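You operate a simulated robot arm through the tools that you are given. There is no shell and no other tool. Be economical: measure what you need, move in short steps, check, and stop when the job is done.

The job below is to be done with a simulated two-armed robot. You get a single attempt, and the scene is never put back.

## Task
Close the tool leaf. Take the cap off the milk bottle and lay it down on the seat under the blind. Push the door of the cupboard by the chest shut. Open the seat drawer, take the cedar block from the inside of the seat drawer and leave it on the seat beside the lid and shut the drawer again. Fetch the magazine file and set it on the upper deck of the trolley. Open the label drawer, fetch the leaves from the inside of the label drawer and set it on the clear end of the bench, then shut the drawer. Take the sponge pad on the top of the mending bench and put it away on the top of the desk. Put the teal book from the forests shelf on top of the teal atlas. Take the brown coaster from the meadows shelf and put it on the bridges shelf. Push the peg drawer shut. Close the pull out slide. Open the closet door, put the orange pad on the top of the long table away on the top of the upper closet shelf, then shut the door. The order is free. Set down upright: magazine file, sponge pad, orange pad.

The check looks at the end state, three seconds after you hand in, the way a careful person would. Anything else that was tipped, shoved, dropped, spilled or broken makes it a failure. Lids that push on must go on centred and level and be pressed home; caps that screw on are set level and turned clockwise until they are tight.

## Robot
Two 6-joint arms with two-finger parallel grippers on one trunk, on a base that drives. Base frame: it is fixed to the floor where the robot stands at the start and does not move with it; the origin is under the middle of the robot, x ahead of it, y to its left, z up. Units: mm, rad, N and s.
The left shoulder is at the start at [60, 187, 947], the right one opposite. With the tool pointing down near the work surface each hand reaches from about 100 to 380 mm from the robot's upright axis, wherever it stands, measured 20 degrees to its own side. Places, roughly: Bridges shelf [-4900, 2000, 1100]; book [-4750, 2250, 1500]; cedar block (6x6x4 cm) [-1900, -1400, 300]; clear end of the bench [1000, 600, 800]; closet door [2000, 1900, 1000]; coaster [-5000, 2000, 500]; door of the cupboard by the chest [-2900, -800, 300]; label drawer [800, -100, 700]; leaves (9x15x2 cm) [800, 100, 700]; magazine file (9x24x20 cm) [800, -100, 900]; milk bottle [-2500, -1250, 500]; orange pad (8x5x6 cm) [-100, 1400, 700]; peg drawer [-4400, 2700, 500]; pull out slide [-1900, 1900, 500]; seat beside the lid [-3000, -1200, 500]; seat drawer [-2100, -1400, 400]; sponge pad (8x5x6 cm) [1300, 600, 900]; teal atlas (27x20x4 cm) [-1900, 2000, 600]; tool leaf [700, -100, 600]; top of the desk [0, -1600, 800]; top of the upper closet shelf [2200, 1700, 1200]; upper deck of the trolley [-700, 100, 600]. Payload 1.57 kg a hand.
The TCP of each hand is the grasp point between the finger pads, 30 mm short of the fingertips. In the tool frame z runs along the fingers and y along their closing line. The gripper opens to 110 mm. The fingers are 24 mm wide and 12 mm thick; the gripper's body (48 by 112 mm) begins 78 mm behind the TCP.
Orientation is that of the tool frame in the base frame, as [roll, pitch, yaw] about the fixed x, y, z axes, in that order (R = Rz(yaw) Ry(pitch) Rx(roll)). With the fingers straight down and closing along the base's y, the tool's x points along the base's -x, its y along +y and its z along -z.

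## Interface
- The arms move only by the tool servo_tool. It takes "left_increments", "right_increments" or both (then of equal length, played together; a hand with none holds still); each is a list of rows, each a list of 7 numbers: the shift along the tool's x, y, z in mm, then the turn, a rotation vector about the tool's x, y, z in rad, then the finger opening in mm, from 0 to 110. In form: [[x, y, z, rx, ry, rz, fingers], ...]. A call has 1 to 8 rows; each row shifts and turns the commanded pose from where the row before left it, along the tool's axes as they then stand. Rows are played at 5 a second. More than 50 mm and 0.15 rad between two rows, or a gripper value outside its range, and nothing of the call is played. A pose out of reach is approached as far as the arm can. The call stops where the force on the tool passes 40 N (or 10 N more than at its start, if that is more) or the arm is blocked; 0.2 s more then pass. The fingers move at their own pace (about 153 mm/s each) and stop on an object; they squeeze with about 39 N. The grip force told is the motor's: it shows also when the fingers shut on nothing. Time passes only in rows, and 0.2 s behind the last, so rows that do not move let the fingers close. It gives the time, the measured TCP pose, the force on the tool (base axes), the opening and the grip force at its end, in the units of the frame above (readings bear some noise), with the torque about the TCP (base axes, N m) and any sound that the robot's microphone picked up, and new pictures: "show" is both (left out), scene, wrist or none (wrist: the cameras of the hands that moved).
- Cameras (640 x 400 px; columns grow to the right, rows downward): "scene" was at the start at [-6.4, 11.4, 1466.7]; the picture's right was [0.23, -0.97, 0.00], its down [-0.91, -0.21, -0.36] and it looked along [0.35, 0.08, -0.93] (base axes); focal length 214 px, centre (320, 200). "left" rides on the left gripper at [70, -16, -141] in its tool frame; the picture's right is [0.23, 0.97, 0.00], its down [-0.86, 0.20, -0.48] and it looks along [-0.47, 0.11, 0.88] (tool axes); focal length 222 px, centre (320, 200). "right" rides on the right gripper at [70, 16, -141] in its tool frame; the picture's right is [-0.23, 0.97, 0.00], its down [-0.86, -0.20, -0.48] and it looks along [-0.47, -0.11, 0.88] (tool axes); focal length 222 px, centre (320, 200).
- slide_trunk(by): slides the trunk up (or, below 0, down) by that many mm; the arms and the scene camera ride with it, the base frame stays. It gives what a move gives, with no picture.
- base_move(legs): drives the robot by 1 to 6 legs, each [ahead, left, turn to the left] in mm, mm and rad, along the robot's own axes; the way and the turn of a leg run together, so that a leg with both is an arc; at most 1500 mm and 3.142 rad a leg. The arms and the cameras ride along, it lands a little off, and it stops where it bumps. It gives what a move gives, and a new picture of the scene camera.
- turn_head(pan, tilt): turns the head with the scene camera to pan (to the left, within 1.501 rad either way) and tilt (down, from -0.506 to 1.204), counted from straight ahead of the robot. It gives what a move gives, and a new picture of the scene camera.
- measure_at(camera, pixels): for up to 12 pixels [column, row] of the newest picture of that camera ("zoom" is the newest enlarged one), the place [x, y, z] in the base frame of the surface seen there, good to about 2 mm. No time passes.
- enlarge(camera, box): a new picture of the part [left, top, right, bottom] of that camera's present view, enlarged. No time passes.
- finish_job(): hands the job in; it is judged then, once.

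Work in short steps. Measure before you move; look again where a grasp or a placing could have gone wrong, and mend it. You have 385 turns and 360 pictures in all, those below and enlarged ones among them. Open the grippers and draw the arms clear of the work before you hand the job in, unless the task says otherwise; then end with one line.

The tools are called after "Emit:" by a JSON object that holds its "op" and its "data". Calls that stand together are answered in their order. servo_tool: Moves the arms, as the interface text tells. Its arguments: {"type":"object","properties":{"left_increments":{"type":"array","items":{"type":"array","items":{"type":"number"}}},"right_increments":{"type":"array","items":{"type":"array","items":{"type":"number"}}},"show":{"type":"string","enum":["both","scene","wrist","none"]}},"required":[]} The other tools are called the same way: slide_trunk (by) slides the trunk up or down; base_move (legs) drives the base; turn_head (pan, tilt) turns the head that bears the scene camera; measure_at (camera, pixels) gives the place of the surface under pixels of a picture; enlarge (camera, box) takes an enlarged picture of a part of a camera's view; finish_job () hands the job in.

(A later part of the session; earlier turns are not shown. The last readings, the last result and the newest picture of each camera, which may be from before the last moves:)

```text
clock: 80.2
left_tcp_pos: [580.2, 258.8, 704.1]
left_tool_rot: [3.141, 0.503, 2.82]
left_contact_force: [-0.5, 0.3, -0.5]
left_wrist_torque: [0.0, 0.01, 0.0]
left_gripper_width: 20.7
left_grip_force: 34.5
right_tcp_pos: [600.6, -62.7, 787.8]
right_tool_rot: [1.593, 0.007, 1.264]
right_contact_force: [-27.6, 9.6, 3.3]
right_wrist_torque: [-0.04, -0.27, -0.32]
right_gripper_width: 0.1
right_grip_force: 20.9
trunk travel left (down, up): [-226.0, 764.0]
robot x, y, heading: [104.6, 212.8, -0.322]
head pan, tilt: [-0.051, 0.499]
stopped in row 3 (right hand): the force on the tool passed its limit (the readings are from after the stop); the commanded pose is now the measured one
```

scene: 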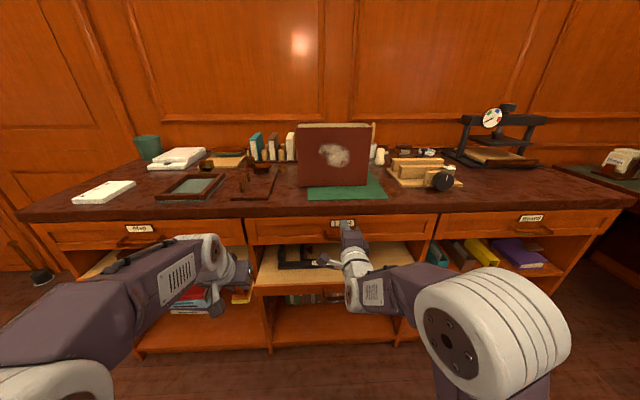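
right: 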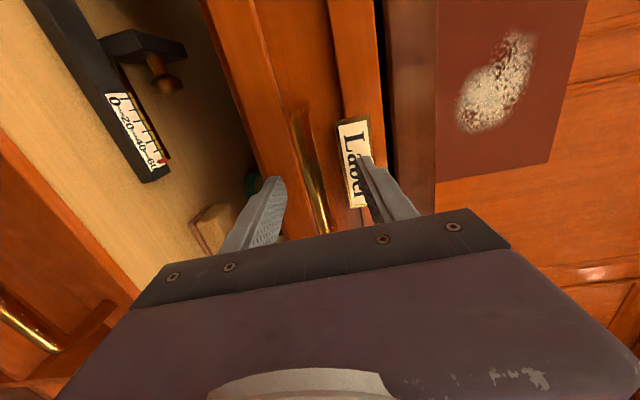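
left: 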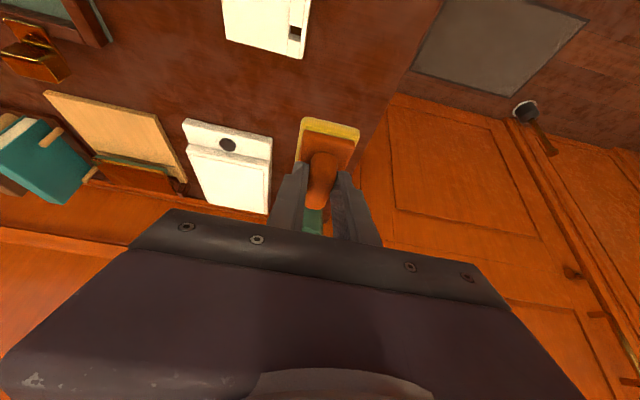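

Contact with the drawer at its end. I check flushness against the neighbour drawers, and the leaf's state.

Emit:
{"op": "measure_at", "data": {"camera": "scene", "pixels": [[270, 232], [415, 232], [225, 232], [460, 228], [265, 288], [235, 290], [190, 230]]}}

```text
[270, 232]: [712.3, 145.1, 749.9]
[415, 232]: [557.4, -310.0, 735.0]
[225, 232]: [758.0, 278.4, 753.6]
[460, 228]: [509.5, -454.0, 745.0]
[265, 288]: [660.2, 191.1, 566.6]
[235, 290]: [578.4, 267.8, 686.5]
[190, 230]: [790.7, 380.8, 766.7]
```

Drawer flush. The leaf front measured d≈569 though; I look closer.

Emit:
{"op": "enlarge", "data": {"camera": "scene", "box": [200, 205, 440, 355]}}

Emit:
{"op": "measure_at", "data": {"camera": "zoom", "pixels": [[180, 225], [250, 225], [330, 225], [160, 215], [570, 200], [130, 210], [60, 180]]}}

```text
2.67 times, centred on (320, 280) of scene
```

zoom: 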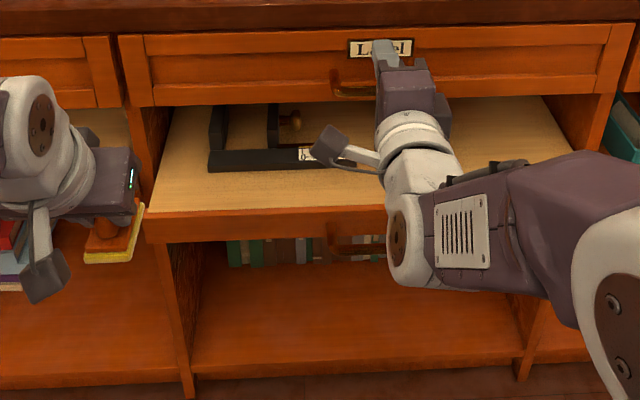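

```text
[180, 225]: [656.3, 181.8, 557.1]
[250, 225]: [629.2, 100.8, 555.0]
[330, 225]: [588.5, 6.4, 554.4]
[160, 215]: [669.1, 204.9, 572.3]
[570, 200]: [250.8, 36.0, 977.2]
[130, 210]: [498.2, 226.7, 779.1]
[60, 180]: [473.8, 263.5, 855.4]
```

The leaf came out again ~55 mm. I back off, lower the trunk to leaf level (z≈563) and push it home with the same level fingers.

Emit:
{"op": "base_move", "data": {"legs": [[-160, 0, 0]]}}

Emit:
{"op": "slide_trunk", "data": {"by": -225}}

Emit:
{"op": "turn_head", "data": {"pan": -0.05, "tilt": 0.4}}

Emit:
{"op": "enlarge", "data": {"camera": "right", "box": [0, 0, 640, 400]}}

```text
clock: 81.6
left_tcp_pos: [430.9, 309.5, 702.8]
left_tool_rot: [3.141, 0.5, 2.822]
left_contact_force: [-0.2, 0.4, -1.0]
left_wrist_torque: [0.01, 0.01, 0.01]
left_gripper_width: 20.7
left_grip_force: 33.9
right_tcp_pos: [453.6, -12.0, 784.5]
right_tool_rot: [1.6, 0.008, 1.267]
right_contact_force: [0.7, 0.1, -0.1]
right_wrist_torque: [-0.01, 0.01, 0.0]
right_gripper_width: 0.0
right_grip_force: 21.4
trunk travel left (down, up): [-226.0, 764.0]
robot x, y, heading: [-41.2, 262.0, -0.32]
head pan, tilt: [-0.051, 0.499]
```

scene: 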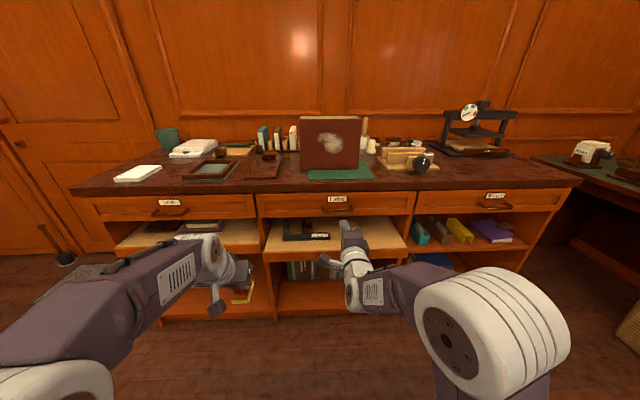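

```text
clock: 84.0
left_tcp_pos: [430.5, 309.3, 477.9]
left_tool_rot: [-3.14, 0.499, 2.822]
left_contact_force: [0.2, 0.3, -0.6]
left_wrist_torque: [-0.02, 0.01, 0.0]
left_gripper_width: 21.1
left_grip_force: 34.4
right_tcp_pos: [454.3, -12.4, 559.6]
right_tool_rot: [1.601, 0.007, 1.267]
right_contact_force: [0.3, 0.1, 0.3]
right_wrist_torque: [0.0, 0.02, 0.01]
right_gripper_width: 0.0
right_grip_force: 21.6
trunk travel left (down, up): [-1.0, 989.0]
robot x, y, heading: [-43.1, 259.2, -0.319]
head pan, tilt: [-0.051, 0.499]
```

```text
clock: 84.6
left_tcp_pos: [431.1, 307.9, 477.4]
left_tool_rot: [3.141, 0.497, 2.822]
left_contact_force: [0.2, -0.2, -0.9]
left_wrist_torque: [0.03, 0.04, -0.01]
left_gripper_width: 20.9
left_grip_force: 34.1
right_tcp_pos: [454.0, -13.2, 560.3]
right_tool_rot: [1.6, 0.009, 1.268]
right_contact_force: [-0.2, -0.2, 0.9]
right_wrist_torque: [0.0, 0.0, -0.02]
right_gripper_width: 0.1
right_grip_force: 21.6
trunk travel left (down, up): [-1.0, 989.0]
robot x, y, heading: [-45.2, 262.1, -0.316]
head pan, tilt: [-0.051, 0.4]
```

scene: 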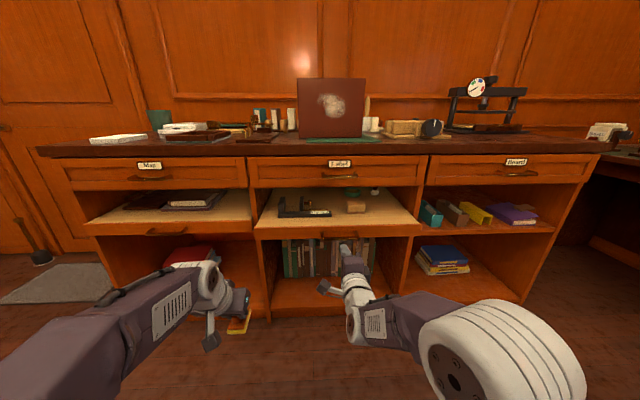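

```text
1.00 times, centred on (320, 200) of right
```

zoom: 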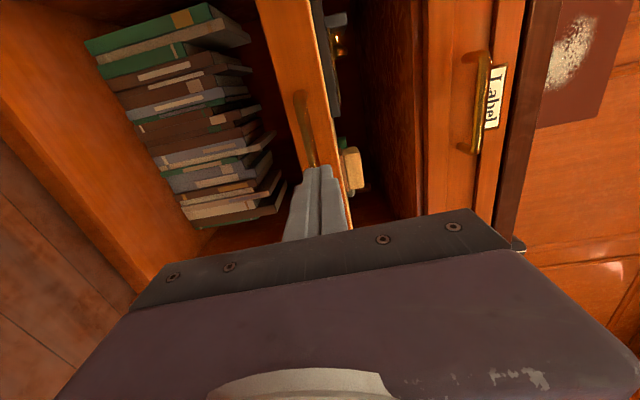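

Fingers face the leaf handle. I push 100 mm with the base, then finish with the arm.

Emit:
{"op": "base_move", "data": {"legs": [[105, 0, 0]]}}

Emit:
{"op": "servo_tool", "data": {"right_increments": [[0, 0, 6, 0, 0, 0, 0], [0, 0, 6, 0, 0, 0, 0], [0, 0, 6, 0, 0, 0, 0], [0, 0, 6, 0, 0, 0, 0], [0, 0, 6, 0, 0, 0, 0], [0, 0, 6, 0, 0, 0, 0]], "show": "none"}}

Emit:
{"op": "base_move", "data": {"legs": [[-150, 0, 0]]}}

```text
clock: 85.8
left_tcp_pos: [531.1, 276.5, 476.7]
left_tool_rot: [-3.141, 0.499, 2.826]
left_contact_force: [-0.1, 0.5, -0.9]
left_wrist_torque: [0.0, -0.02, 0.01]
left_gripper_width: 21.2
left_grip_force: 33.9
right_tcp_pos: [556.1, -45.2, 558.8]
right_tool_rot: [1.601, 0.007, 1.268]
right_contact_force: [-0.5, -0.6, -0.1]
right_wrist_torque: [-0.01, -0.02, 0.01]
right_gripper_width: 0.2
right_grip_force: 21.4
trunk travel left (down, up): [-1.0, 989.0]
robot x, y, heading: [53.5, 230.3, -0.319]
head pan, tilt: [-0.051, 0.4]
```

scene: 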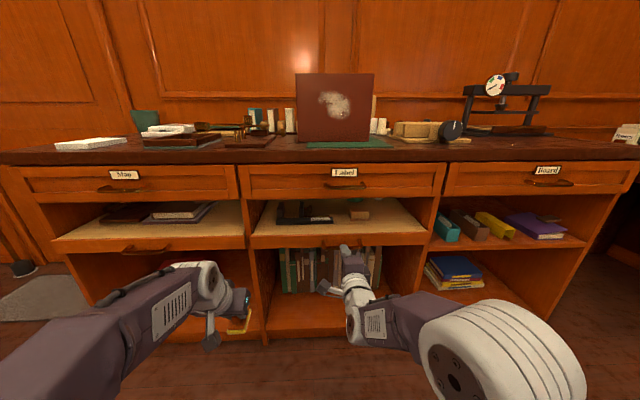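

```text
clock: 86.4
left_tcp_pos: [528.8, 276.3, 478.3]
left_tool_rot: [-3.139, 0.5, 2.823]
left_contact_force: [0.3, -1.0, -0.1]
left_wrist_torque: [0.02, -0.01, -0.01]
left_gripper_width: 20.7
left_grip_force: 34.4
right_tcp_pos: [560.6, -47.4, 561.3]
right_tool_rot: [1.602, 0.012, 1.269]
right_contact_force: [-23.9, 7.8, 6.5]
right_wrist_torque: [0.03, 0.08, -0.17]
right_gripper_width: 0.0
right_grip_force: 21.7
trunk travel left (down, up): [-1.0, 989.0]
robot x, y, heading: [55.6, 228.5, -0.321]
head pan, tilt: [-0.051, 0.4]
stopped in row 2 (right hand): the force on the tool passed its limit (the readings are from after the stop); the commanded pose is now the measured one
```

```text
clock: 87.7
left_tcp_pos: [388.2, 322.2, 477.1]
left_tool_rot: [3.14, 0.497, 2.82]
left_contact_force: [-0.2, 0.0, -0.8]
left_wrist_torque: [0.02, 0.04, 0.01]
left_gripper_width: 21.1
left_grip_force: 34.4
right_tcp_pos: [419.3, -1.1, 556.5]
right_tool_rot: [1.608, 0.01, 1.267]
right_contact_force: [-0.1, 0.8, 0.6]
right_wrist_torque: [-0.03, 0.01, -0.01]
right_gripper_width: 0.0
right_grip_force: 21.4
trunk travel left (down, up): [-1.0, 989.0]
robot x, y, heading: [-88.1, 276.4, -0.316]
head pan, tilt: [-0.051, 0.4]
```

scene: 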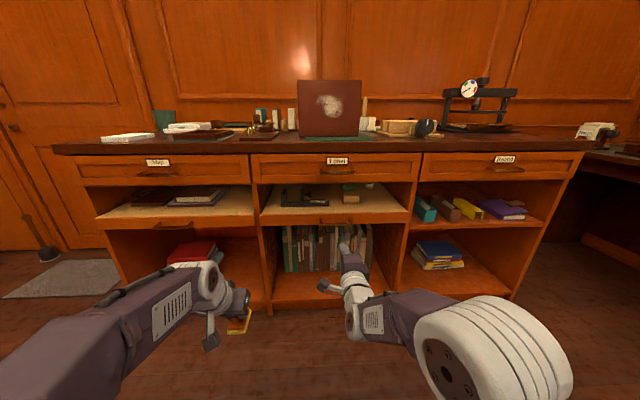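

Both are flush now. Next the magazine file: I raise the trunk a lot and turn the right hand to point down with jaws along the bench depth.

Emit:
{"op": "measure_at", "data": {"camera": "scene", "pixels": [[280, 221], [395, 220], [220, 221], [150, 223], [300, 172], [390, 172], [200, 172]]}}

Emit:
{"op": "slide_trunk", "data": {"by": 400}}

Emit:
{"op": "slide_trunk", "data": {"by": 400}}

Emit:
{"op": "servo_tool", "data": {"right_increments": [[0, 0, 0, 0.15, 0, 0, 108], [0, 0, 0, 0.15, 0, 0, 108], [0, 0, 0, 0.15, 0, 0, 108], [0, 0, 0, 0.15, 0, 0, 108], [0, 0, 0, 0.15, 0, 0, 108], [0, 0, 0, 0.15, 0, 0, 108], [0, 0, 0, 0.15, 0, 0, 108], [0, 0, 0, 0.15, 0, 0, 108]], "show": "none"}}

Emit:
{"op": "servo_tool", "data": {"right_increments": [[0, 0, 0, 0.15, 0, 0, 108], [0, 0, 0, 0.15, 0, 0, 108], [0, 0, 0, 0.06, 0, 0, 108]], "show": "scene"}}

```text
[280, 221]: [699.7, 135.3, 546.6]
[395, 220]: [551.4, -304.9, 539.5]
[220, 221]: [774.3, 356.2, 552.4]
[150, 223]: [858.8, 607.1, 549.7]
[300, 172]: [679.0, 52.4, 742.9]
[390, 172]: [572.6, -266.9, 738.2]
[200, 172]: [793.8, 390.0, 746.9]
```

```text
clock: 91.6
left_tcp_pos: [386.7, 322.1, 877.9]
left_tool_rot: [-3.142, 0.497, 2.82]
left_contact_force: [0.8, 0.0, -0.9]
left_wrist_torque: [-0.02, -0.01, 0.0]
left_gripper_width: 21.0
left_grip_force: 33.8
right_tcp_pos: [420.1, -2.3, 957.0]
right_tool_rot: [1.607, 0.01, 1.266]
right_contact_force: [0.2, -1.0, -0.1]
right_wrist_torque: [0.01, 0.0, -0.01]
right_gripper_width: 0.0
right_grip_force: 21.3
trunk travel left (down, up): [-401.0, 589.0]
robot x, y, heading: [-85.1, 275.4, -0.318]
head pan, tilt: [-0.051, 0.4]
```

```text
clock: 95.4
left_tcp_pos: [386.9, 321.1, 1277.4]
left_tool_rot: [-3.141, 0.497, 2.821]
left_contact_force: [0.1, 0.1, 0.0]
left_wrist_torque: [0.01, -0.01, 0.0]
left_gripper_width: 21.0
left_grip_force: 35.0
right_tcp_pos: [420.2, -0.9, 1356.5]
right_tool_rot: [1.608, 0.011, 1.267]
right_contact_force: [-0.1, -0.2, 1.0]
right_wrist_torque: [0.03, 0.0, -0.01]
right_gripper_width: 0.1
right_grip_force: 21.4
trunk travel left (down, up): [-801.0, 189.0]
robot x, y, heading: [-86.9, 276.9, -0.318]
head pan, tilt: [-0.051, 0.4]
```

```text
clock: 97.2
left_tcp_pos: [387.0, 321.6, 1277.9]
left_tool_rot: [-3.14, 0.5, 2.82]
left_contact_force: [0.0, -0.2, -0.4]
left_wrist_torque: [0.02, -0.01, 0.03]
left_gripper_width: 20.9
left_grip_force: 34.6
right_tcp_pos: [408.3, 23.1, 1333.3]
right_tool_rot: [2.577, 0.054, 1.219]
right_contact_force: [-0.4, 0.5, 0.0]
right_wrist_torque: [-0.01, -0.04, -0.02]
right_gripper_width: 108.1
right_grip_force: 0.1
right hand out of reach, approached as far as the arm can: row 4, 6, 7, 8
trunk travel left (down, up): [-801.0, 189.0]
robot x, y, heading: [-83.1, 275.8, -0.321]
head pan, tilt: [-0.051, 0.4]
```

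```text
clock: 98.0
left_tcp_pos: [387.8, 322.9, 1277.2]
left_tool_rot: [-3.141, 0.498, 2.82]
left_contact_force: [0.9, -0.8, -1.4]
left_wrist_torque: [0.01, 0.03, 0.0]
left_gripper_width: 20.9
left_grip_force: 34.4
right_tcp_pos: [402.0, 25.5, 1317.3]
right_tool_rot: [2.617, 0.063, 1.216]
right_contact_force: [-0.2, 0.5, -0.3]
right_wrist_torque: [0.04, 0.01, -0.03]
right_gripper_width: 107.9
right_grip_force: 0.0
right hand out of reach, approached as far as the arm can: row 1, 2, 3
trunk travel left (down, up): [-801.0, 189.0]
robot x, y, heading: [-84.2, 278.9, -0.32]
head pan, tilt: [-0.051, 0.4]
```

scene: 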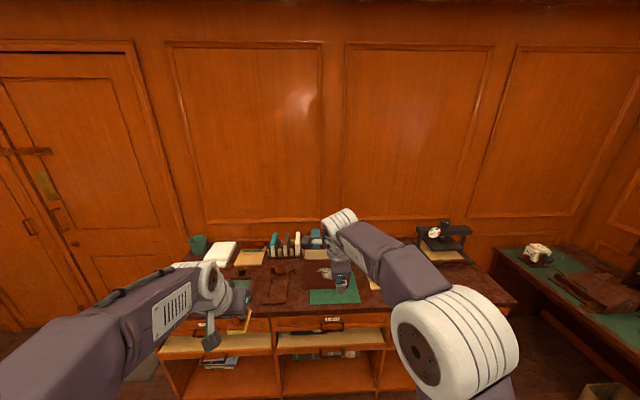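

The down-turn stopped 30° short because the hand is above the shoulder. I lower it 200 mm and finish the turn.

Emit:
{"op": "servo_tool", "data": {"right_increments": [[0, -24, 43, 0, 0, 0, 108], [0, -24, 43, 0, 0, 0, 108], [0, -24, 43, 0, 0, 0, 108], [0, -24, 43, 0, 0, 0, 108], [0, 0, 0, 0.13, 0, 0, 108], [0, 0, 0, 0.13, 0, 0, 108], [0, 0, 0, 0.13, 0, 0, 108], [0, 0, 0, 0.134, 0, 0, 108]], "show": "wrist"}}

```text
clock: 99.8
left_tcp_pos: [387.3, 321.2, 1277.8]
left_tool_rot: [-3.141, 0.498, 2.82]
left_contact_force: [0.3, 0.4, -0.5]
left_wrist_torque: [0.02, 0.06, -0.02]
left_gripper_width: 21.1
left_grip_force: 34.2
right_tcp_pos: [349.6, 28.1, 1075.7]
right_tool_rot: [3.045, 0.183, 1.202]
right_contact_force: [-0.1, -0.5, 0.4]
right_wrist_torque: [-0.02, 0.02, 0.03]
right_gripper_width: 108.0
right_grip_force: 0.0
right hand out of reach, approached as far as the arm can: row 6, 7, 8
trunk travel left (down, up): [-801.0, 189.0]
robot x, y, heading: [-84.5, 276.6, -0.324]
head pan, tilt: [-0.051, 0.4]
```

right: 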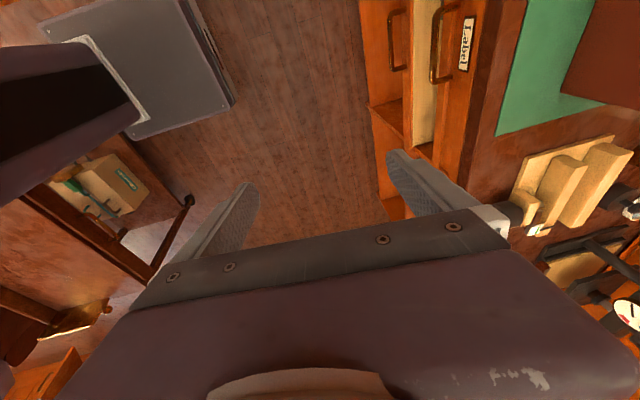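

The wrist is short of full alignment; I move it forward 200 mm, where it has more room, and correct the orientation.

Emit:
{"op": "servo_tool", "data": {"right_increments": [[0, 45, 0, 0, 0, 0, 108], [0, 45, 0, 0, 0, 0, 108], [0, 45, 0, 0, 0, 0, 108], [0, 0, 0, 0.05, 0.09, -0.03, 108], [0, 0, 0, 0.047, 0.093, -0.025, 108]], "show": "none"}}

```text
clock: 101.0
left_tcp_pos: [386.9, 321.8, 1278.9]
left_tool_rot: [-3.141, 0.501, 2.82]
left_contact_force: [0.0, -0.2, 0.3]
left_wrist_torque: [-0.02, -0.01, -0.01]
left_gripper_width: 21.2
left_grip_force: 34.0
right_tcp_pos: [408.7, -13.7, 1053.2]
right_tool_rot: [3.021, 0.206, 1.199]
right_contact_force: [-0.1, 0.6, 0.4]
right_wrist_torque: [-0.02, 0.01, -0.04]
right_gripper_width: 108.1
right_grip_force: 0.1
right hand out of reach, approached as far as the arm can: row 1, 2, 3, 4, 5
trunk travel left (down, up): [-801.0, 189.0]
robot x, y, heading: [-84.7, 275.8, -0.32]
head pan, tilt: [-0.051, 0.4]
```

This wrist direction is at its limit. I rotate the hand about its axis the other way (through the default toward the opposite yaw).

Emit:
{"op": "servo_tool", "data": {"right_increments": [[0, 0, 0, 0, 0, -0.15, 108], [0, 0, 0, 0, 0, -0.15, 108], [0, 0, 0, 0, 0, -0.15, 108], [0, 0, 0, 0, 0, -0.15, 108], [0, 0, 0, 0, 0, -0.15, 108], [0, 0, 0, 0, 0, -0.15, 108], [0, 0, 0, 0, 0, -0.15, 108], [0, 0, 0, 0, 0, -0.15, 108]], "show": "none"}}

Emit:
{"op": "servo_tool", "data": {"right_increments": [[0, 0, 0, 0, 0, -0.15, 108], [0, 0, 0, 0, 0, -0.15, 108], [0, 0, 0, 0, 0, -0.15, 108], [0, 0, 0, 0, 0, -0.15, 108], [0, 0, 0, 0, 0, -0.15, 108], [0, 0, 0, 0, 0, -0.15, 108], [0, 0, 0, 0, 0, -0.15, 108], [0, 0, 0, 0, 0, -0.15, 108]], "show": "none"}}

```text
clock: 102.8
left_tcp_pos: [388.1, 322.2, 1278.2]
left_tool_rot: [-3.141, 0.498, 2.822]
left_contact_force: [-0.3, -0.5, 0.4]
left_wrist_torque: [0.0, 0.02, -0.02]
left_gripper_width: 21.1
left_grip_force: 34.4
right_tcp_pos: [407.4, -15.6, 1054.9]
right_tool_rot: [-2.992, 0.183, 2.425]
right_contact_force: [0.8, 0.0, 0.7]
right_wrist_torque: [-0.01, -0.01, -0.03]
right_gripper_width: 108.0
right_grip_force: 0.0
trunk travel left (down, up): [-801.0, 189.0]
robot x, y, heading: [-84.1, 277.4, -0.322]
head pan, tilt: [-0.051, 0.4]
```

```text
clock: 104.6
left_tcp_pos: [388.1, 321.3, 1277.6]
left_tool_rot: [3.14, 0.5, 2.818]
left_contact_force: [-0.2, 0.6, -0.2]
left_wrist_torque: [0.03, 0.02, -0.01]
left_gripper_width: 21.0
left_grip_force: 34.3
right_tcp_pos: [311.7, 66.9, 997.5]
right_tool_rot: [-2.883, -0.057, -2.69]
right_contact_force: [0.2, -0.6, -0.2]
right_wrist_torque: [0.01, 0.0, 0.01]
right_gripper_width: 107.8
right_grip_force: 0.1
right hand out of reach, approached as far as the arm can: row 5, 6, 7, 8
trunk travel left (down, up): [-801.0, 189.0]
robot x, y, heading: [-86.5, 275.7, -0.317]
head pan, tilt: [-0.051, 0.4]
```

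The yaw range won't do from here; instead I'll stand side-on to the bench (facing along it) so the default grip closes across the file. First restore the right hand to default.

Emit:
{"op": "servo_tool", "data": {"right_increments": [[0, 0, 0, -0.043, -0.01, 0.128, 108], [0, 0, 0, -0.043, -0.01, 0.128, 108], [0, 0, 0, -0.043, -0.01, 0.128, 108], [0, 0, 0, -0.043, -0.01, 0.128, 108], [0, 0, 0, -0.043, -0.01, 0.128, 108], [0, 0, 0, -0.043, -0.01, 0.128, 108], [0, 0, -50, 0, 0, 0, 108], [0, 0, -50, 0, 0, 0, 108]], "show": "none"}}

Emit:
{"op": "base_move", "data": {"legs": [[170, 0, 0], [0, 0, 1.575]]}}

```text
clock: 106.4
left_tcp_pos: [385.3, 322.7, 1279.2]
left_tool_rot: [-3.141, 0.501, 2.822]
left_contact_force: [0.1, 0.0, -0.1]
left_wrist_torque: [0.0, 0.0, 0.01]
left_gripper_width: 20.9
left_grip_force: 34.3
right_tcp_pos: [283.2, 70.7, 1024.6]
right_tool_rot: [-3.096, 0.215, 2.949]
right_contact_force: [0.1, -0.7, 0.7]
right_wrist_torque: [-0.01, -0.04, 0.0]
right_gripper_width: 107.9
right_grip_force: 0.0
right hand out of reach, approached as far as the arm can: row 1, 3, 4, 5, 6, 7
trunk travel left (down, up): [-801.0, 189.0]
robot x, y, heading: [-83.9, 280.0, -0.315]
head pan, tilt: [-0.051, 0.4]
```

```text
clock: 111.7
left_tcp_pos: [21.1, 695.7, 1277.5]
left_tool_rot: [3.141, 0.497, -1.871]
left_contact_force: [-0.9, -1.3, -0.3]
left_wrist_torque: [-0.01, -0.03, -0.03]
left_gripper_width: 21.1
left_grip_force: 34.4
right_tcp_pos: [274.7, 598.5, 1023.2]
right_tool_rot: [-3.095, 0.21, -1.744]
right_contact_force: [-0.9, -0.4, 0.2]
right_wrist_torque: [0.0, -0.03, 0.04]
right_gripper_width: 108.0
right_grip_force: 0.0
trunk travel left (down, up): [-801.0, 189.0]
robot x, y, heading: [77.0, 226.0, 1.267]
head pan, tilt: [-0.051, 0.4]
```

scene: 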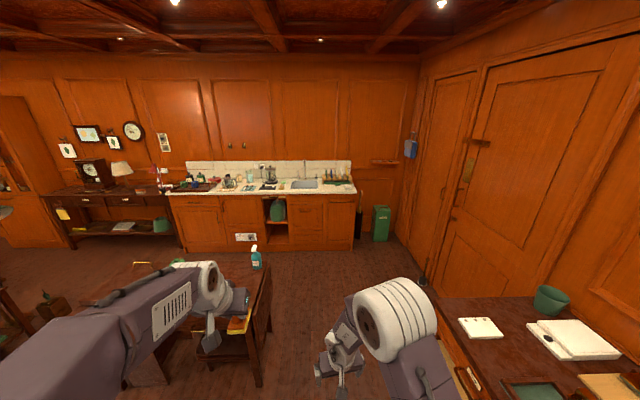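

Now facing along the bench. I back up 447, shift right 340, raise the trunk 120, and correct the right hand's orientation.

Emit:
{"op": "slide_trunk", "data": {"by": 120}}

Emit:
{"op": "base_move", "data": {"legs": [[-447, 0, -0.01], [0, -340, 0]]}}

Emit:
{"op": "servo_tool", "data": {"right_increments": [[0, 45, 0, -0.02, 0.1, 0.06, 108], [0, 45, 0, -0.02, 0.11, 0.07, 108], [0, 0, 0, 0, 0, 0, 108]], "show": "wrist"}}

```text
clock: 113.2
left_tcp_pos: [20.3, 695.9, 1397.1]
left_tool_rot: [-3.14, 0.499, -1.872]
left_contact_force: [0.1, 0.2, -0.4]
left_wrist_torque: [0.01, 0.02, -0.02]
left_gripper_width: 20.9
left_grip_force: 34.6
right_tcp_pos: [275.1, 599.6, 1142.5]
right_tool_rot: [-3.097, 0.212, -1.743]
right_contact_force: [-0.8, -0.1, -0.3]
right_wrist_torque: [0.0, -0.02, 0.01]
right_gripper_width: 108.2
right_grip_force: 0.0
trunk travel left (down, up): [-921.0, 69.0]
robot x, y, heading: [75.7, 223.1, 1.265]
head pan, tilt: [-0.051, 0.4]
```

```text
clock: 117.9
left_tcp_pos: [220.6, 153.1, 1396.3]
left_tool_rot: [-3.139, 0.497, -1.886]
left_contact_force: [0.4, -0.2, -0.5]
left_wrist_torque: [-0.04, -0.04, 0.02]
left_gripper_width: 20.7
left_grip_force: 34.4
right_tcp_pos: [473.0, 50.9, 1144.3]
right_tool_rot: [-3.095, 0.211, -1.76]
right_contact_force: [0.3, -0.3, -0.7]
right_wrist_torque: [-0.03, -0.01, -0.03]
right_gripper_width: 107.8
right_grip_force: 0.0
trunk travel left (down, up): [-921.0, 69.0]
robot x, y, heading: [271.9, -321.4, 1.253]
head pan, tilt: [-0.051, 0.4]
```

scene: 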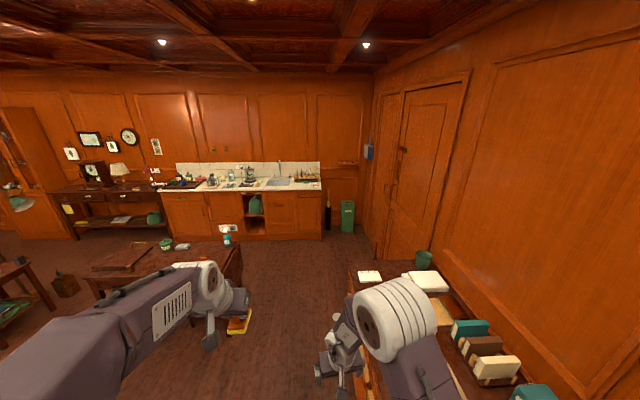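

```text
clock: 118.7
left_tcp_pos: [224.2, 151.5, 1397.6]
left_tool_rot: [-3.141, 0.499, -1.888]
left_contact_force: [0.0, 0.6, -0.5]
left_wrist_torque: [-0.02, 0.03, -0.01]
left_gripper_width: 20.9
left_grip_force: 34.4
right_tcp_pos: [394.7, 20.3, 1099.1]
right_tool_rot: [-3.105, 0.083, -1.893]
right_contact_force: [0.9, -0.1, 0.2]
right_wrist_torque: [0.03, 0.04, 0.01]
right_gripper_width: 108.0
right_grip_force: 0.1
right hand out of reach, approached as far as the arm can: row 1, 2
trunk travel left (down, up): [-921.0, 69.0]
robot x, y, heading: [273.3, -319.9, 1.258]
head pan, tilt: [-0.051, 0.4]
```

right: 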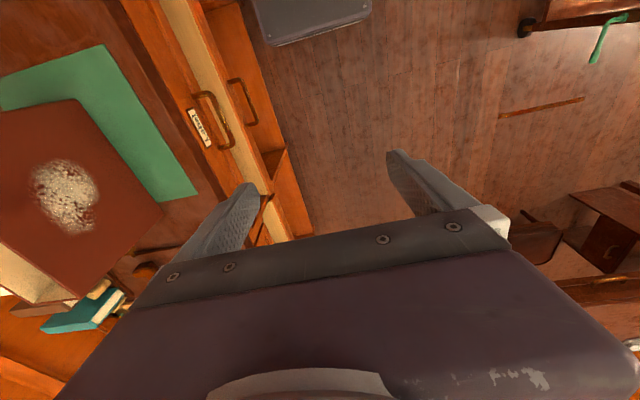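

The right hand is at d≈369, s≈141, right in line with the file. I raise slightly, level it and move over the file (−y).

Emit:
{"op": "servo_tool", "data": {"right_increments": [[0, -40, -10, -0.018, 0.04, 0, 108], [0, -40, -10, -0.018, 0.04, 0, 108], [0, -48, 0, 0, 0, 0, 108], [0, -48, 0, 0, 0, 0, 108], [0, -48, 0, 0, 0, 0, 108]], "show": "wrist"}}

```text
clock: 119.9
left_tcp_pos: [224.7, 151.4, 1397.5]
left_tool_rot: [3.141, 0.499, -1.888]
left_contact_force: [0.7, 0.2, 0.3]
left_wrist_torque: [0.02, -0.03, 0.0]
left_gripper_width: 20.9
left_grip_force: 34.1
right_tcp_pos: [594.6, -87.1, 1088.4]
right_tool_rot: [-3.127, 0.009, -1.896]
right_contact_force: [0.0, 0.0, 0.1]
right_wrist_torque: [0.03, 0.02, -0.02]
right_gripper_width: 107.8
right_grip_force: 0.0
right hand out of reach, approached as far as the arm can: row 1, 2, 3, 4, 5
trunk travel left (down, up): [-921.0, 69.0]
robot x, y, heading: [270.0, -322.1, 1.256]
head pan, tilt: [-0.051, 0.4]
```

right: 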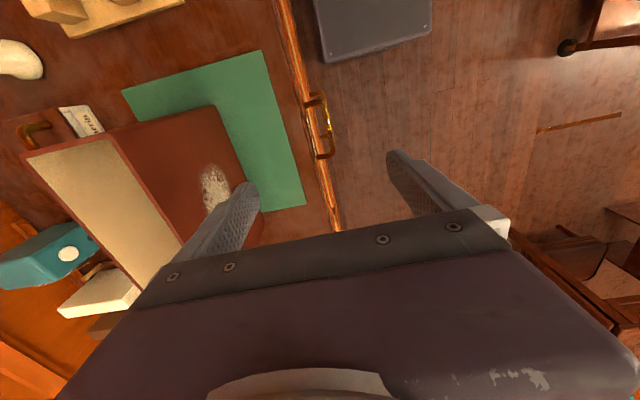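

The arm is being squeezed (height drifting). I raise the trunk fully and move the base back 80 mm for more room, then extend.

Emit:
{"op": "slide_trunk", "data": {"by": 69}}

Emit:
{"op": "base_move", "data": {"legs": [[-80, 0, 0]]}}

Emit:
{"op": "servo_tool", "data": {"right_increments": [[-40, -20, 0, -0.007, 0.01, -0.01, 108], [-40, -20, 0, -0.007, 0, -0.01, 108], [-40, -20, 0, 0, 0, 0, 108], [0, -40, 0, 0, 0, 0, 108], [0, -40, 0, 0, 0, 0, 108]], "show": "wrist"}}

```text
clock: 120.9
left_tcp_pos: [223.5, 152.3, 1466.4]
left_tool_rot: [-3.139, 0.498, -1.885]
left_contact_force: [0.1, 0.4, -1.3]
left_wrist_torque: [0.0, 0.03, -0.01]
left_gripper_width: 20.8
left_grip_force: 34.6
right_tcp_pos: [592.5, -86.7, 1158.8]
right_tool_rot: [-3.128, 0.01, -1.896]
right_contact_force: [0.4, -0.2, 0.1]
right_wrist_torque: [-0.01, 0.01, 0.0]
right_gripper_width: 108.0
right_grip_force: 0.1
trunk travel left (down, up): [-990.0, 0.0]
robot x, y, heading: [267.1, -325.0, 1.253]
head pan, tilt: [-0.051, 0.4]
```

```text
clock: 122.0
left_tcp_pos: [203.2, 90.3, 1462.4]
left_tool_rot: [-3.141, 0.487, -1.885]
left_contact_force: [0.2, 1.5, -1.1]
left_wrist_torque: [-0.07, 0.0, 0.01]
left_gripper_width: 21.0
left_grip_force: 34.4
right_tcp_pos: [572.4, -150.3, 1154.4]
right_tool_rot: [-3.128, -0.002, -1.895]
right_contact_force: [0.1, 0.8, -0.6]
right_wrist_torque: [-0.06, 0.05, -0.04]
right_gripper_width: 108.2
right_grip_force: 0.1
trunk travel left (down, up): [-990.0, 0.0]
robot x, y, heading: [244.2, -398.3, 1.256]
head pan, tilt: [-0.051, 0.4]
```

scene: 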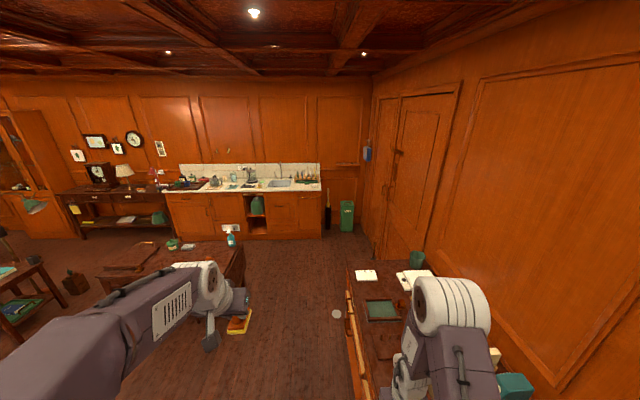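

```text
clock: 123.2
left_tcp_pos: [199.3, 77.6, 1466.1]
left_tool_rot: [3.141, 0.497, -1.885]
left_contact_force: [0.0, -0.1, -1.3]
left_wrist_torque: [-0.04, -0.03, -0.01]
left_gripper_width: 21.0
left_grip_force: 34.3
right_tcp_pos: [628.1, -74.8, 1134.6]
right_tool_rot: [-3.053, 0.025, -1.895]
right_contact_force: [-1.1, -0.3, 1.2]
right_wrist_torque: [-0.04, -0.03, 0.0]
right_gripper_width: 108.2
right_grip_force: 0.0
right hand out of reach, approached as far as the arm can: row 1, 2, 3, 4, 5
trunk travel left (down, up): [-990.0, 0.0]
robot x, y, heading: [248.7, -396.4, 1.257]
head pan, tilt: [-0.051, 0.4]
```

right: 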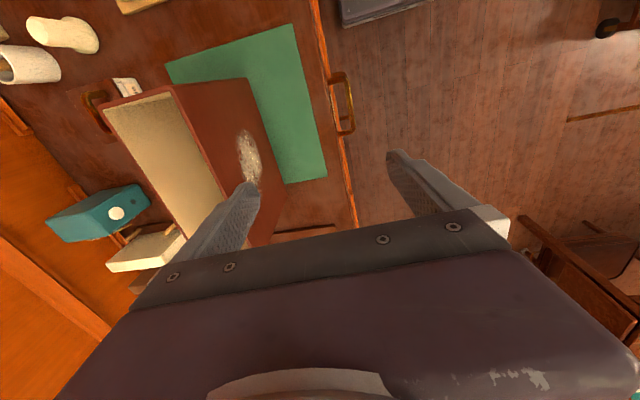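

The wrist seems wound into an awkward configuration. I move clear and swing it through the level pose to unwind it.

Emit:
{"op": "servo_tool", "data": {"right_increments": [[0, 45, 0, 0, 0, 0, 60], [0, 45, 0, 0, 0, 0, 60], [0, 0, 0, 0, -0.15, 0, 60], [0, 0, 0, 0, -0.15, 0, 60], [0, 0, 0, 0, -0.15, 0, 60], [0, 0, 0, 0, -0.15, 0, 60], [0, 0, 0, 0, -0.15, 0, 60], [0, 0, 0, 0, -0.15, 0, 60]], "show": "none"}}

Emit:
{"op": "servo_tool", "data": {"right_increments": [[0, 0, 0, 0, -0.15, 0, 60], [0, 0, 0, 0, -0.15, 0, 60], [0, 0, 0, 0, -0.15, 0, 60], [0, 0, 0, 0, -0.15, 0, 60]], "show": "scene"}}

```text
clock: 125.0
left_tcp_pos: [198.4, 76.6, 1465.7]
left_tool_rot: [-3.141, 0.498, -1.884]
left_contact_force: [-0.5, 0.2, 0.4]
left_wrist_torque: [-0.01, 0.0, -0.05]
left_gripper_width: 20.9
left_grip_force: 34.5
right_tcp_pos: [599.3, -84.0, 1131.3]
right_tool_rot: [-2.935, 0.528, -1.789]
right_contact_force: [0.1, 0.1, 0.7]
right_wrist_torque: [-0.03, 0.03, -0.01]
right_gripper_width: 59.7
right_grip_force: 0.2
right hand out of reach, approached as far as the arm can: row 1, 3, 4, 5, 6
trunk travel left (down, up): [-990.0, 0.0]
robot x, y, heading: [248.8, -393.5, 1.256]
head pan, tilt: [-0.051, 0.4]
```

```text
clock: 126.0
left_tcp_pos: [199.2, 78.0, 1466.6]
left_tool_rot: [3.142, 0.495, -1.884]
left_contact_force: [0.3, 0.7, -0.7]
left_wrist_torque: [-0.05, 0.02, -0.01]
left_gripper_width: 21.1
left_grip_force: 34.6
right_tcp_pos: [685.7, 103.5, 1230.7]
right_tool_rot: [-2.756, 1.078, -1.546]
right_contact_force: [0.3, 0.5, 0.1]
right_wrist_torque: [-0.02, -0.01, -0.04]
right_gripper_width: 60.1
right_grip_force: 0.0
right hand out of reach, approached as far as the arm can: row 1, 2, 3, 4
trunk travel left (down, up): [-990.0, 0.0]
robot x, y, heading: [250.7, -399.1, 1.259]
head pan, tilt: [-0.051, 0.4]
```

scene: 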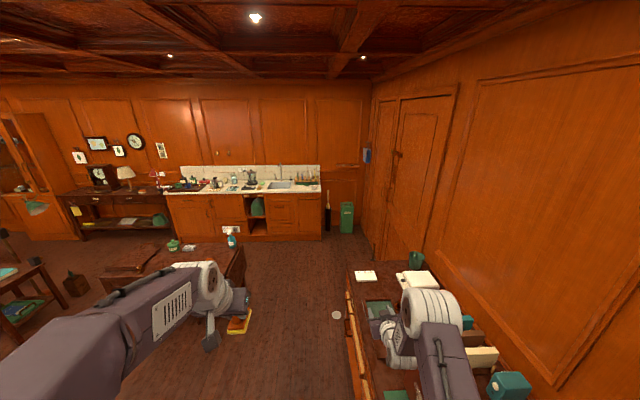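

I bring the hand back toward a start-like pose (rotation back to straight-down while drawing it in).

Emit:
{"op": "servo_tool", "data": {"right_increments": [[0, 0, -35, -0.0203, 0.138, 0.0119, 60], [0, 0, -35, -0.0203, 0.138, 0.0119, 60], [0, 0, -35, -0.0203, 0.138, 0.0119, 60], [10, 0, -30, -0.0203, 0.138, 0.0119, 60], [20, 0, -20, -0.0203, 0.138, 0.0119, 60], [20, 0, -10, -0.0203, 0.138, 0.0119, 60], [20, 0, -10, -0.0203, 0.138, 0.0119, 60], [20, 0, 0, -0.0203, 0.138, 0.0119, 60]], "show": "scene"}}

```text
clock: 127.8
left_tcp_pos: [199.1, 77.7, 1466.2]
left_tool_rot: [-3.14, 0.497, -1.883]
left_contact_force: [-0.1, 0.1, -0.9]
left_wrist_torque: [-0.05, 0.02, -0.02]
left_gripper_width: 21.1
left_grip_force: 34.2
right_tcp_pos: [612.1, -93.3, 1307.9]
right_tool_rot: [-3.139, 0.026, -1.883]
right_contact_force: [0.0, 0.4, -1.1]
right_wrist_torque: [0.03, 0.0, -0.01]
right_gripper_width: 60.0
right_grip_force: 0.0
trunk travel left (down, up): [-990.0, 0.0]
robot x, y, heading: [246.9, -395.9, 1.259]
head pan, tilt: [-0.051, 0.4]
```

scene: 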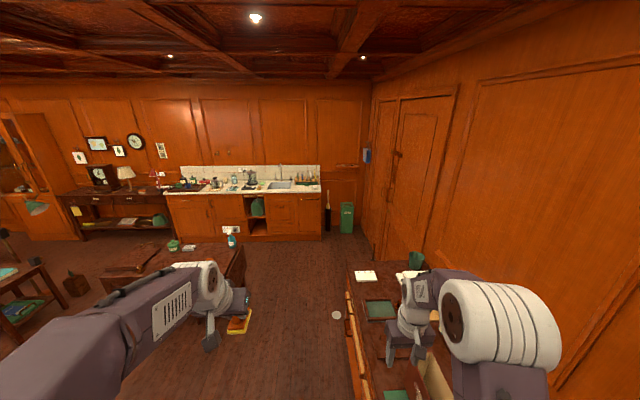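

Recovered with no reach complaints. I move over the file: y −181, x −42.

Emit:
{"op": "servo_tool", "data": {"right_increments": [[-14, -45, 0, 0, 0.02, 0, 108], [-14, -45, 0, 0, 0, 0, 108], [-14, -45, 0, 0, 0, 0, 108], [0, -46, 0, 0, 0, 0, 108], [0, 0, 50, 0, 0, 0, 108], [0, 0, 50, 0, 0, 0, 108]], "show": "wrist"}}

```text
clock: 129.2
left_tcp_pos: [200.5, 79.8, 1465.7]
left_tool_rot: [3.141, 0.496, -1.885]
left_contact_force: [-1.1, 0.6, -0.6]
left_wrist_torque: [-0.03, 0.03, -0.03]
left_gripper_width: 21.1
left_grip_force: 33.9
right_tcp_pos: [796.8, -107.4, 1208.7]
right_tool_rot: [-3.138, 0.007, -1.886]
right_contact_force: [-0.2, -0.5, -0.1]
right_wrist_torque: [-0.06, 0.01, 0.02]
right_gripper_width: 107.9
right_grip_force: 0.0
trunk travel left (down, up): [-990.0, 0.0]
robot x, y, heading: [247.4, -396.0, 1.256]
head pan, tilt: [-0.051, 0.4]
```

right: 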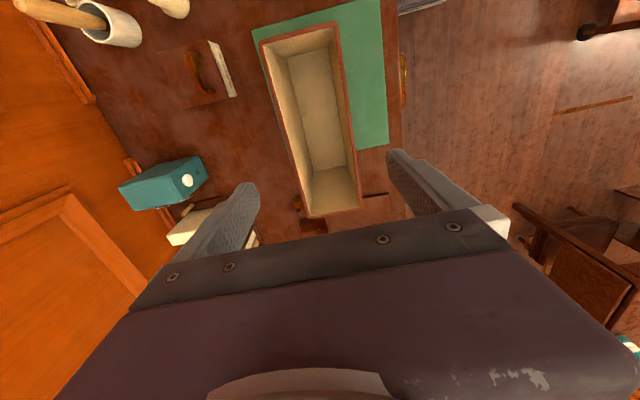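

The empty file is in view; I measure its top rim corners.

Emit:
{"op": "measure_at", "data": {"camera": "right", "pixels": [[262, 43], [336, 26], [357, 206], [307, 215], [283, 130], [346, 110], [300, 34], [332, 212]]}}

```text
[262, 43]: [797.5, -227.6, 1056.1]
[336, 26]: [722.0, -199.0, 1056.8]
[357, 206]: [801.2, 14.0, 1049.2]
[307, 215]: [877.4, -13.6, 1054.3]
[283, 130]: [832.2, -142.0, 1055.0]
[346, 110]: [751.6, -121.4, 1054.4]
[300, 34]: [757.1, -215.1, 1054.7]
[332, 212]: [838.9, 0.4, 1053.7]
```

TCP is centred on the file (799.5,−106.6). I align yaw by 0.042 and descend to z≈1030, then grip.

Emit:
{"op": "servo_tool", "data": {"right_increments": [[0, -2, 50, 0, 0, 0.042, 110], [0, 0, 50, 0, 0, 0, 110], [0, 0, 40, 0, 0, 0, 110], [0, 0, 38, 0, 0, 0, 110], [0, 0, 0, 0, 0, 0, 60], [0, 0, 0, 0, 0, 0, 60], [0, 0, 0, 0, 0, 0, 60]], "show": "wrist"}}

```text
clock: 130.8
left_tcp_pos: [198.0, 76.7, 1466.2]
left_tool_rot: [-3.141, 0.496, -1.885]
left_contact_force: [-0.9, -0.2, -0.8]
left_wrist_torque: [0.0, -0.03, 0.0]
left_gripper_width: 21.1
left_grip_force: 34.3
right_tcp_pos: [800.0, -109.0, 1029.4]
right_tool_rot: [-3.135, 0.009, -1.929]
right_contact_force: [-3.2, -0.1, 0.6]
right_wrist_torque: [0.11, 0.2, 0.08]
right_gripper_width: 90.1
right_grip_force: 38.8
trunk travel left (down, up): [-990.0, 0.0]
robot x, y, heading: [245.2, -397.2, 1.257]
head pan, tilt: [-0.051, 0.4]
```

right: 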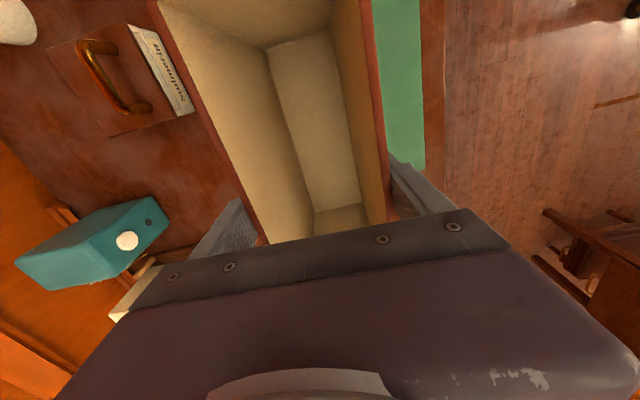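

Gripped at 90 mm. I lift 120 mm.

Emit:
{"op": "servo_tool", "data": {"right_increments": [[0, 0, -30, 0, 0, 0, 60], [0, 0, -45, 0, 0, 0, 60], [0, 0, -45, 0, 0, 0, 60]], "show": "wrist"}}

```text
clock: 131.6
left_tcp_pos: [199.0, 76.6, 1466.4]
left_tool_rot: [-3.14, 0.499, -1.884]
left_contact_force: [0.2, -0.9, -0.8]
left_wrist_torque: [-0.01, 0.0, 0.02]
left_gripper_width: 20.8
left_grip_force: 34.5
right_tcp_pos: [801.2, -107.6, 1154.0]
right_tool_rot: [-3.139, 0.007, -1.93]
right_contact_force: [0.2, 0.0, -3.5]
right_wrist_torque: [0.0, -0.03, 0.0]
right_gripper_width: 90.1
right_grip_force: 39.1
trunk travel left (down, up): [-990.0, 0.0]
robot x, y, heading: [249.3, -396.3, 1.255]
head pan, tilt: [-0.051, 0.4]
```

right: 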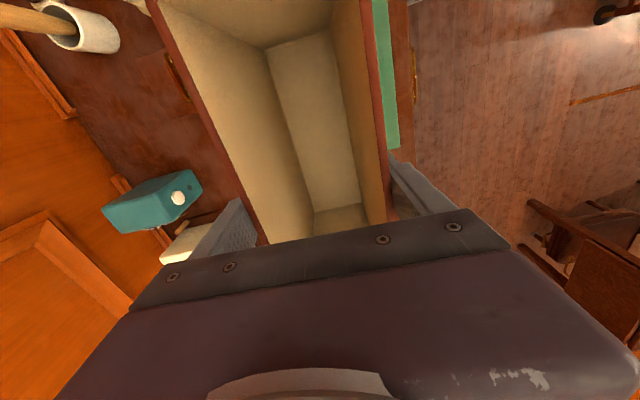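

Lifted cleanly. I drive left 355 mm off the bench, then turn left to face the trolley.

Emit:
{"op": "base_move", "data": {"legs": [[0, 355, 0], [0, 0, 1.57]]}}

Emit:
{"op": "turn_head", "data": {"pan": 0, "tilt": 0.9}}

```text
clock: 137.7
left_tcp_pos: [-572.4, -334.6, 1467.0]
left_tool_rot: [3.141, 0.499, -0.308]
left_contact_force: [0.8, 0.2, -1.8]
left_wrist_torque: [-0.01, -0.04, 0.01]
left_gripper_width: 21.0
left_grip_force: 34.1
right_tcp_pos: [-389.9, 269.1, 1152.4]
right_tool_rot: [-3.138, 0.009, -0.353]
right_contact_force: [0.3, -0.7, -3.6]
right_wrist_torque: [0.02, 0.01, -0.02]
right_gripper_width: 90.0
right_grip_force: 39.3
trunk travel left (down, up): [-990.0, 0.0]
robot x, y, heading: [-101.2, -282.6, 2.835]
head pan, tilt: [-0.051, 0.4]
```

scene: 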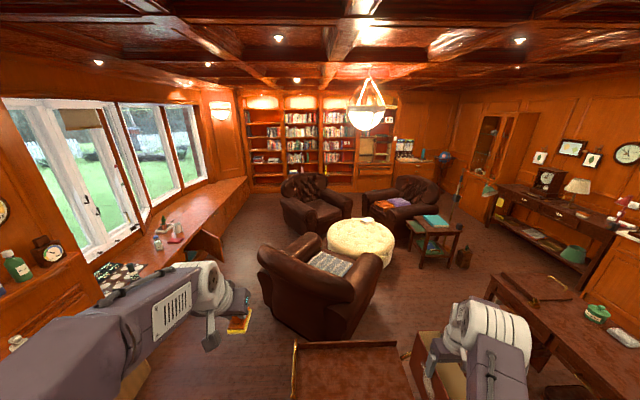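

```text
clock: 138.7
left_tcp_pos: [-572.0, -334.7, 1465.9]
left_tool_rot: [-3.141, 0.499, -0.309]
left_contact_force: [-0.3, 0.2, 0.0]
left_wrist_torque: [-0.01, 0.01, 0.0]
left_gripper_width: 21.2
left_grip_force: 34.1
right_tcp_pos: [-389.7, 269.3, 1152.7]
right_tool_rot: [-3.139, 0.009, -0.352]
right_contact_force: [-0.3, -1.0, -3.1]
right_wrist_torque: [0.01, -0.01, 0.0]
right_gripper_width: 89.8
right_grip_force: 39.2
trunk travel left (down, up): [-990.0, 0.0]
robot x, y, heading: [-98.9, -282.2, 2.83]
head pan, tilt: [0.0, 0.901]
```

scene: 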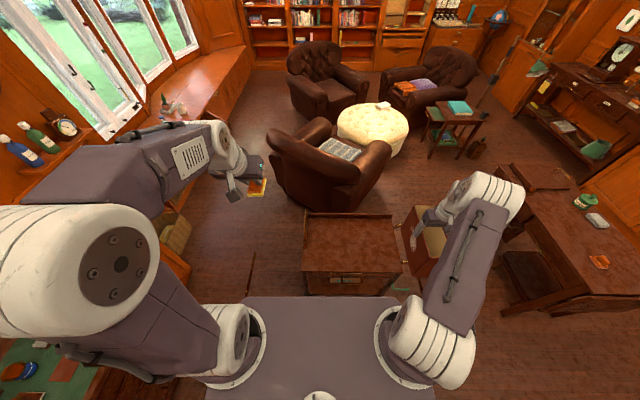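

The whole room and the trolley deck ((345,245)) are visible. I measure the deck.

Emit:
{"op": "measure_at", "data": {"camera": "scene", "pixels": [[310, 220], [388, 222], [308, 262], [396, 265], [345, 245], [340, 215], [303, 290], [400, 293], [350, 280]]}}

```text
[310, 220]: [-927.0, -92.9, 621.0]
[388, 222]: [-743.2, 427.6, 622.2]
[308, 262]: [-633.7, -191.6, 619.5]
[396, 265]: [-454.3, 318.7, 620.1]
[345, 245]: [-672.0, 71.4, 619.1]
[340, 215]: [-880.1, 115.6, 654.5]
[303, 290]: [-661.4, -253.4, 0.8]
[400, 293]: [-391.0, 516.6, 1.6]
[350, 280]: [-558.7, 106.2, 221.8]
```

Deck centre ≈ (−690,115), z 620. I drive 190 ahead, swing the file over the deck and lower the trunk 300.

Emit:
{"op": "base_move", "data": {"legs": [[190, 0, 0]]}}

Emit:
{"op": "servo_tool", "data": {"right_increments": [[-10, 45, 0, 0, 0, 0, 60], [-10, 45, 0, 0, 0, 0, 60], [-10, 45, 0, 0, 0, 0, 60], [-10, 45, 0, 0, 0, 0, 60], [-10, 45, 0, 0, 0, -0.04, 60], [0, 0, 0, 0, 0, 0, 60]], "show": "none"}}

Emit:
{"op": "slide_trunk", "data": {"by": -300}}

Emit:
{"op": "turn_head", "data": {"pan": -0.3, "tilt": 0.9}}

```text
clock: 140.2
left_tcp_pos: [-749.0, -277.2, 1468.8]
left_tool_rot: [3.141, 0.501, -0.311]
left_contact_force: [1.6, -0.7, -0.9]
left_wrist_torque: [0.01, -0.01, 0.01]
left_gripper_width: 21.2
left_grip_force: 34.2
right_tcp_pos: [-566.2, 326.3, 1153.4]
right_tool_rot: [-3.137, 0.014, -0.355]
right_contact_force: [-0.2, -0.4, -2.1]
right_wrist_torque: [0.03, 0.01, 0.02]
right_gripper_width: 90.0
right_grip_force: 38.6
trunk travel left (down, up): [-990.0, 0.0]
robot x, y, heading: [-284.3, -225.4, 2.835]
head pan, tilt: [0.0, 0.901]
```

scene: 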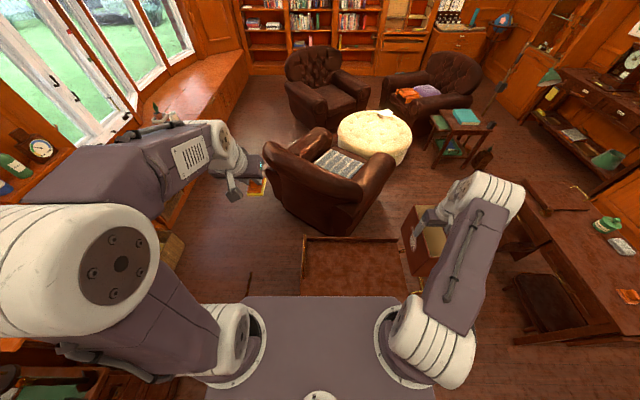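

```text
clock: 141.6
left_tcp_pos: [-753.7, -275.9, 1466.5]
left_tool_rot: [-3.141, 0.5, -0.314]
left_contact_force: [0.3, -0.3, -0.3]
left_wrist_torque: [-0.03, 0.05, -0.03]
left_gripper_width: 20.9
left_grip_force: 34.2
right_tcp_pos: [-693.7, 132.2, 1150.9]
right_tool_rot: [-3.138, 0.009, -0.313]
right_contact_force: [-0.1, 0.4, -3.6]
right_wrist_torque: [0.0, 0.0, 0.02]
right_gripper_width: 89.7
right_grip_force: 39.1
trunk travel left (down, up): [-990.0, 0.0]
robot x, y, heading: [-283.4, -228.2, 2.829]
head pan, tilt: [0.0, 0.901]
```

```text
clock: 144.6
left_tcp_pos: [-755.1, -276.4, 1166.9]
left_tool_rot: [3.141, 0.497, -0.313]
left_contact_force: [-0.5, -0.3, -0.6]
left_wrist_torque: [0.02, 0.01, -0.02]
left_gripper_width: 20.8
left_grip_force: 34.0
right_tcp_pos: [-693.5, 132.8, 850.8]
right_tool_rot: [-3.138, 0.007, -0.312]
right_contact_force: [-0.1, 0.2, -2.9]
right_wrist_torque: [0.02, 0.01, 0.0]
right_gripper_width: 89.6
right_grip_force: 39.6
trunk travel left (down, up): [-690.0, 300.0]
robot x, y, heading: [-277.8, -223.6, 2.826]
head pan, tilt: [0.0, 0.901]
```

```text
clock: 145.4
left_tcp_pos: [-754.4, -275.8, 1165.4]
left_tool_rot: [3.141, 0.498, -0.312]
left_contact_force: [0.6, 0.4, -0.4]
left_wrist_torque: [0.01, 0.01, 0.01]
left_gripper_width: 21.0
left_grip_force: 34.7
right_tcp_pos: [-693.4, 133.8, 850.8]
right_tool_rot: [-3.138, 0.008, -0.316]
right_contact_force: [-0.8, 0.2, -3.1]
right_wrist_torque: [-0.04, 0.0, -0.01]
right_gripper_width: 89.8
right_grip_force: 38.7
trunk travel left (down, up): [-690.0, 300.0]
robot x, y, heading: [-279.2, -225.3, 2.836]
head pan, tilt: [-0.3, 0.901]
```

scene: 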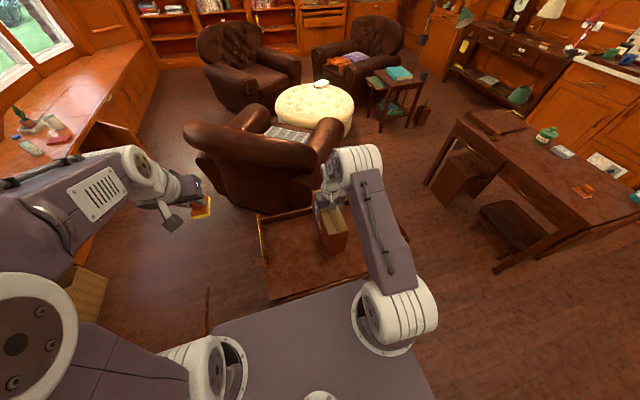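

The file is over the middle of the deck. I lower it 48 mm then in small steps to touch.

Emit:
{"op": "servo_tool", "data": {"right_increments": [[0, 0, 25, 0, 0, 0, 60], [0, 0, 22, 0, 0, 0, 60], [0, 0, 3, 0, 0, 0, 60], [0, 0, 3, 0, 0, 0, 60], [0, 0, 3, 0, 0, 0, 60]], "show": "none"}}

```text
clock: 146.6
left_tcp_pos: [-751.1, -278.5, 1168.0]
left_tool_rot: [-3.139, 0.499, -0.313]
left_contact_force: [0.5, -1.3, -0.4]
left_wrist_torque: [-0.01, -0.02, 0.05]
left_gripper_width: 21.1
left_grip_force: 34.9
right_tcp_pos: [-692.7, 132.9, 797.0]
right_tool_rot: [-3.136, 0.013, -0.315]
right_contact_force: [1.1, 2.3, 17.2]
right_wrist_torque: [-0.68, -0.54, 0.39]
right_gripper_width: 89.8
right_grip_force: 39.2
trunk travel left (down, up): [-690.0, 300.0]
robot x, y, heading: [-279.1, -227.7, 2.83]
head pan, tilt: [-0.3, 0.901]
```

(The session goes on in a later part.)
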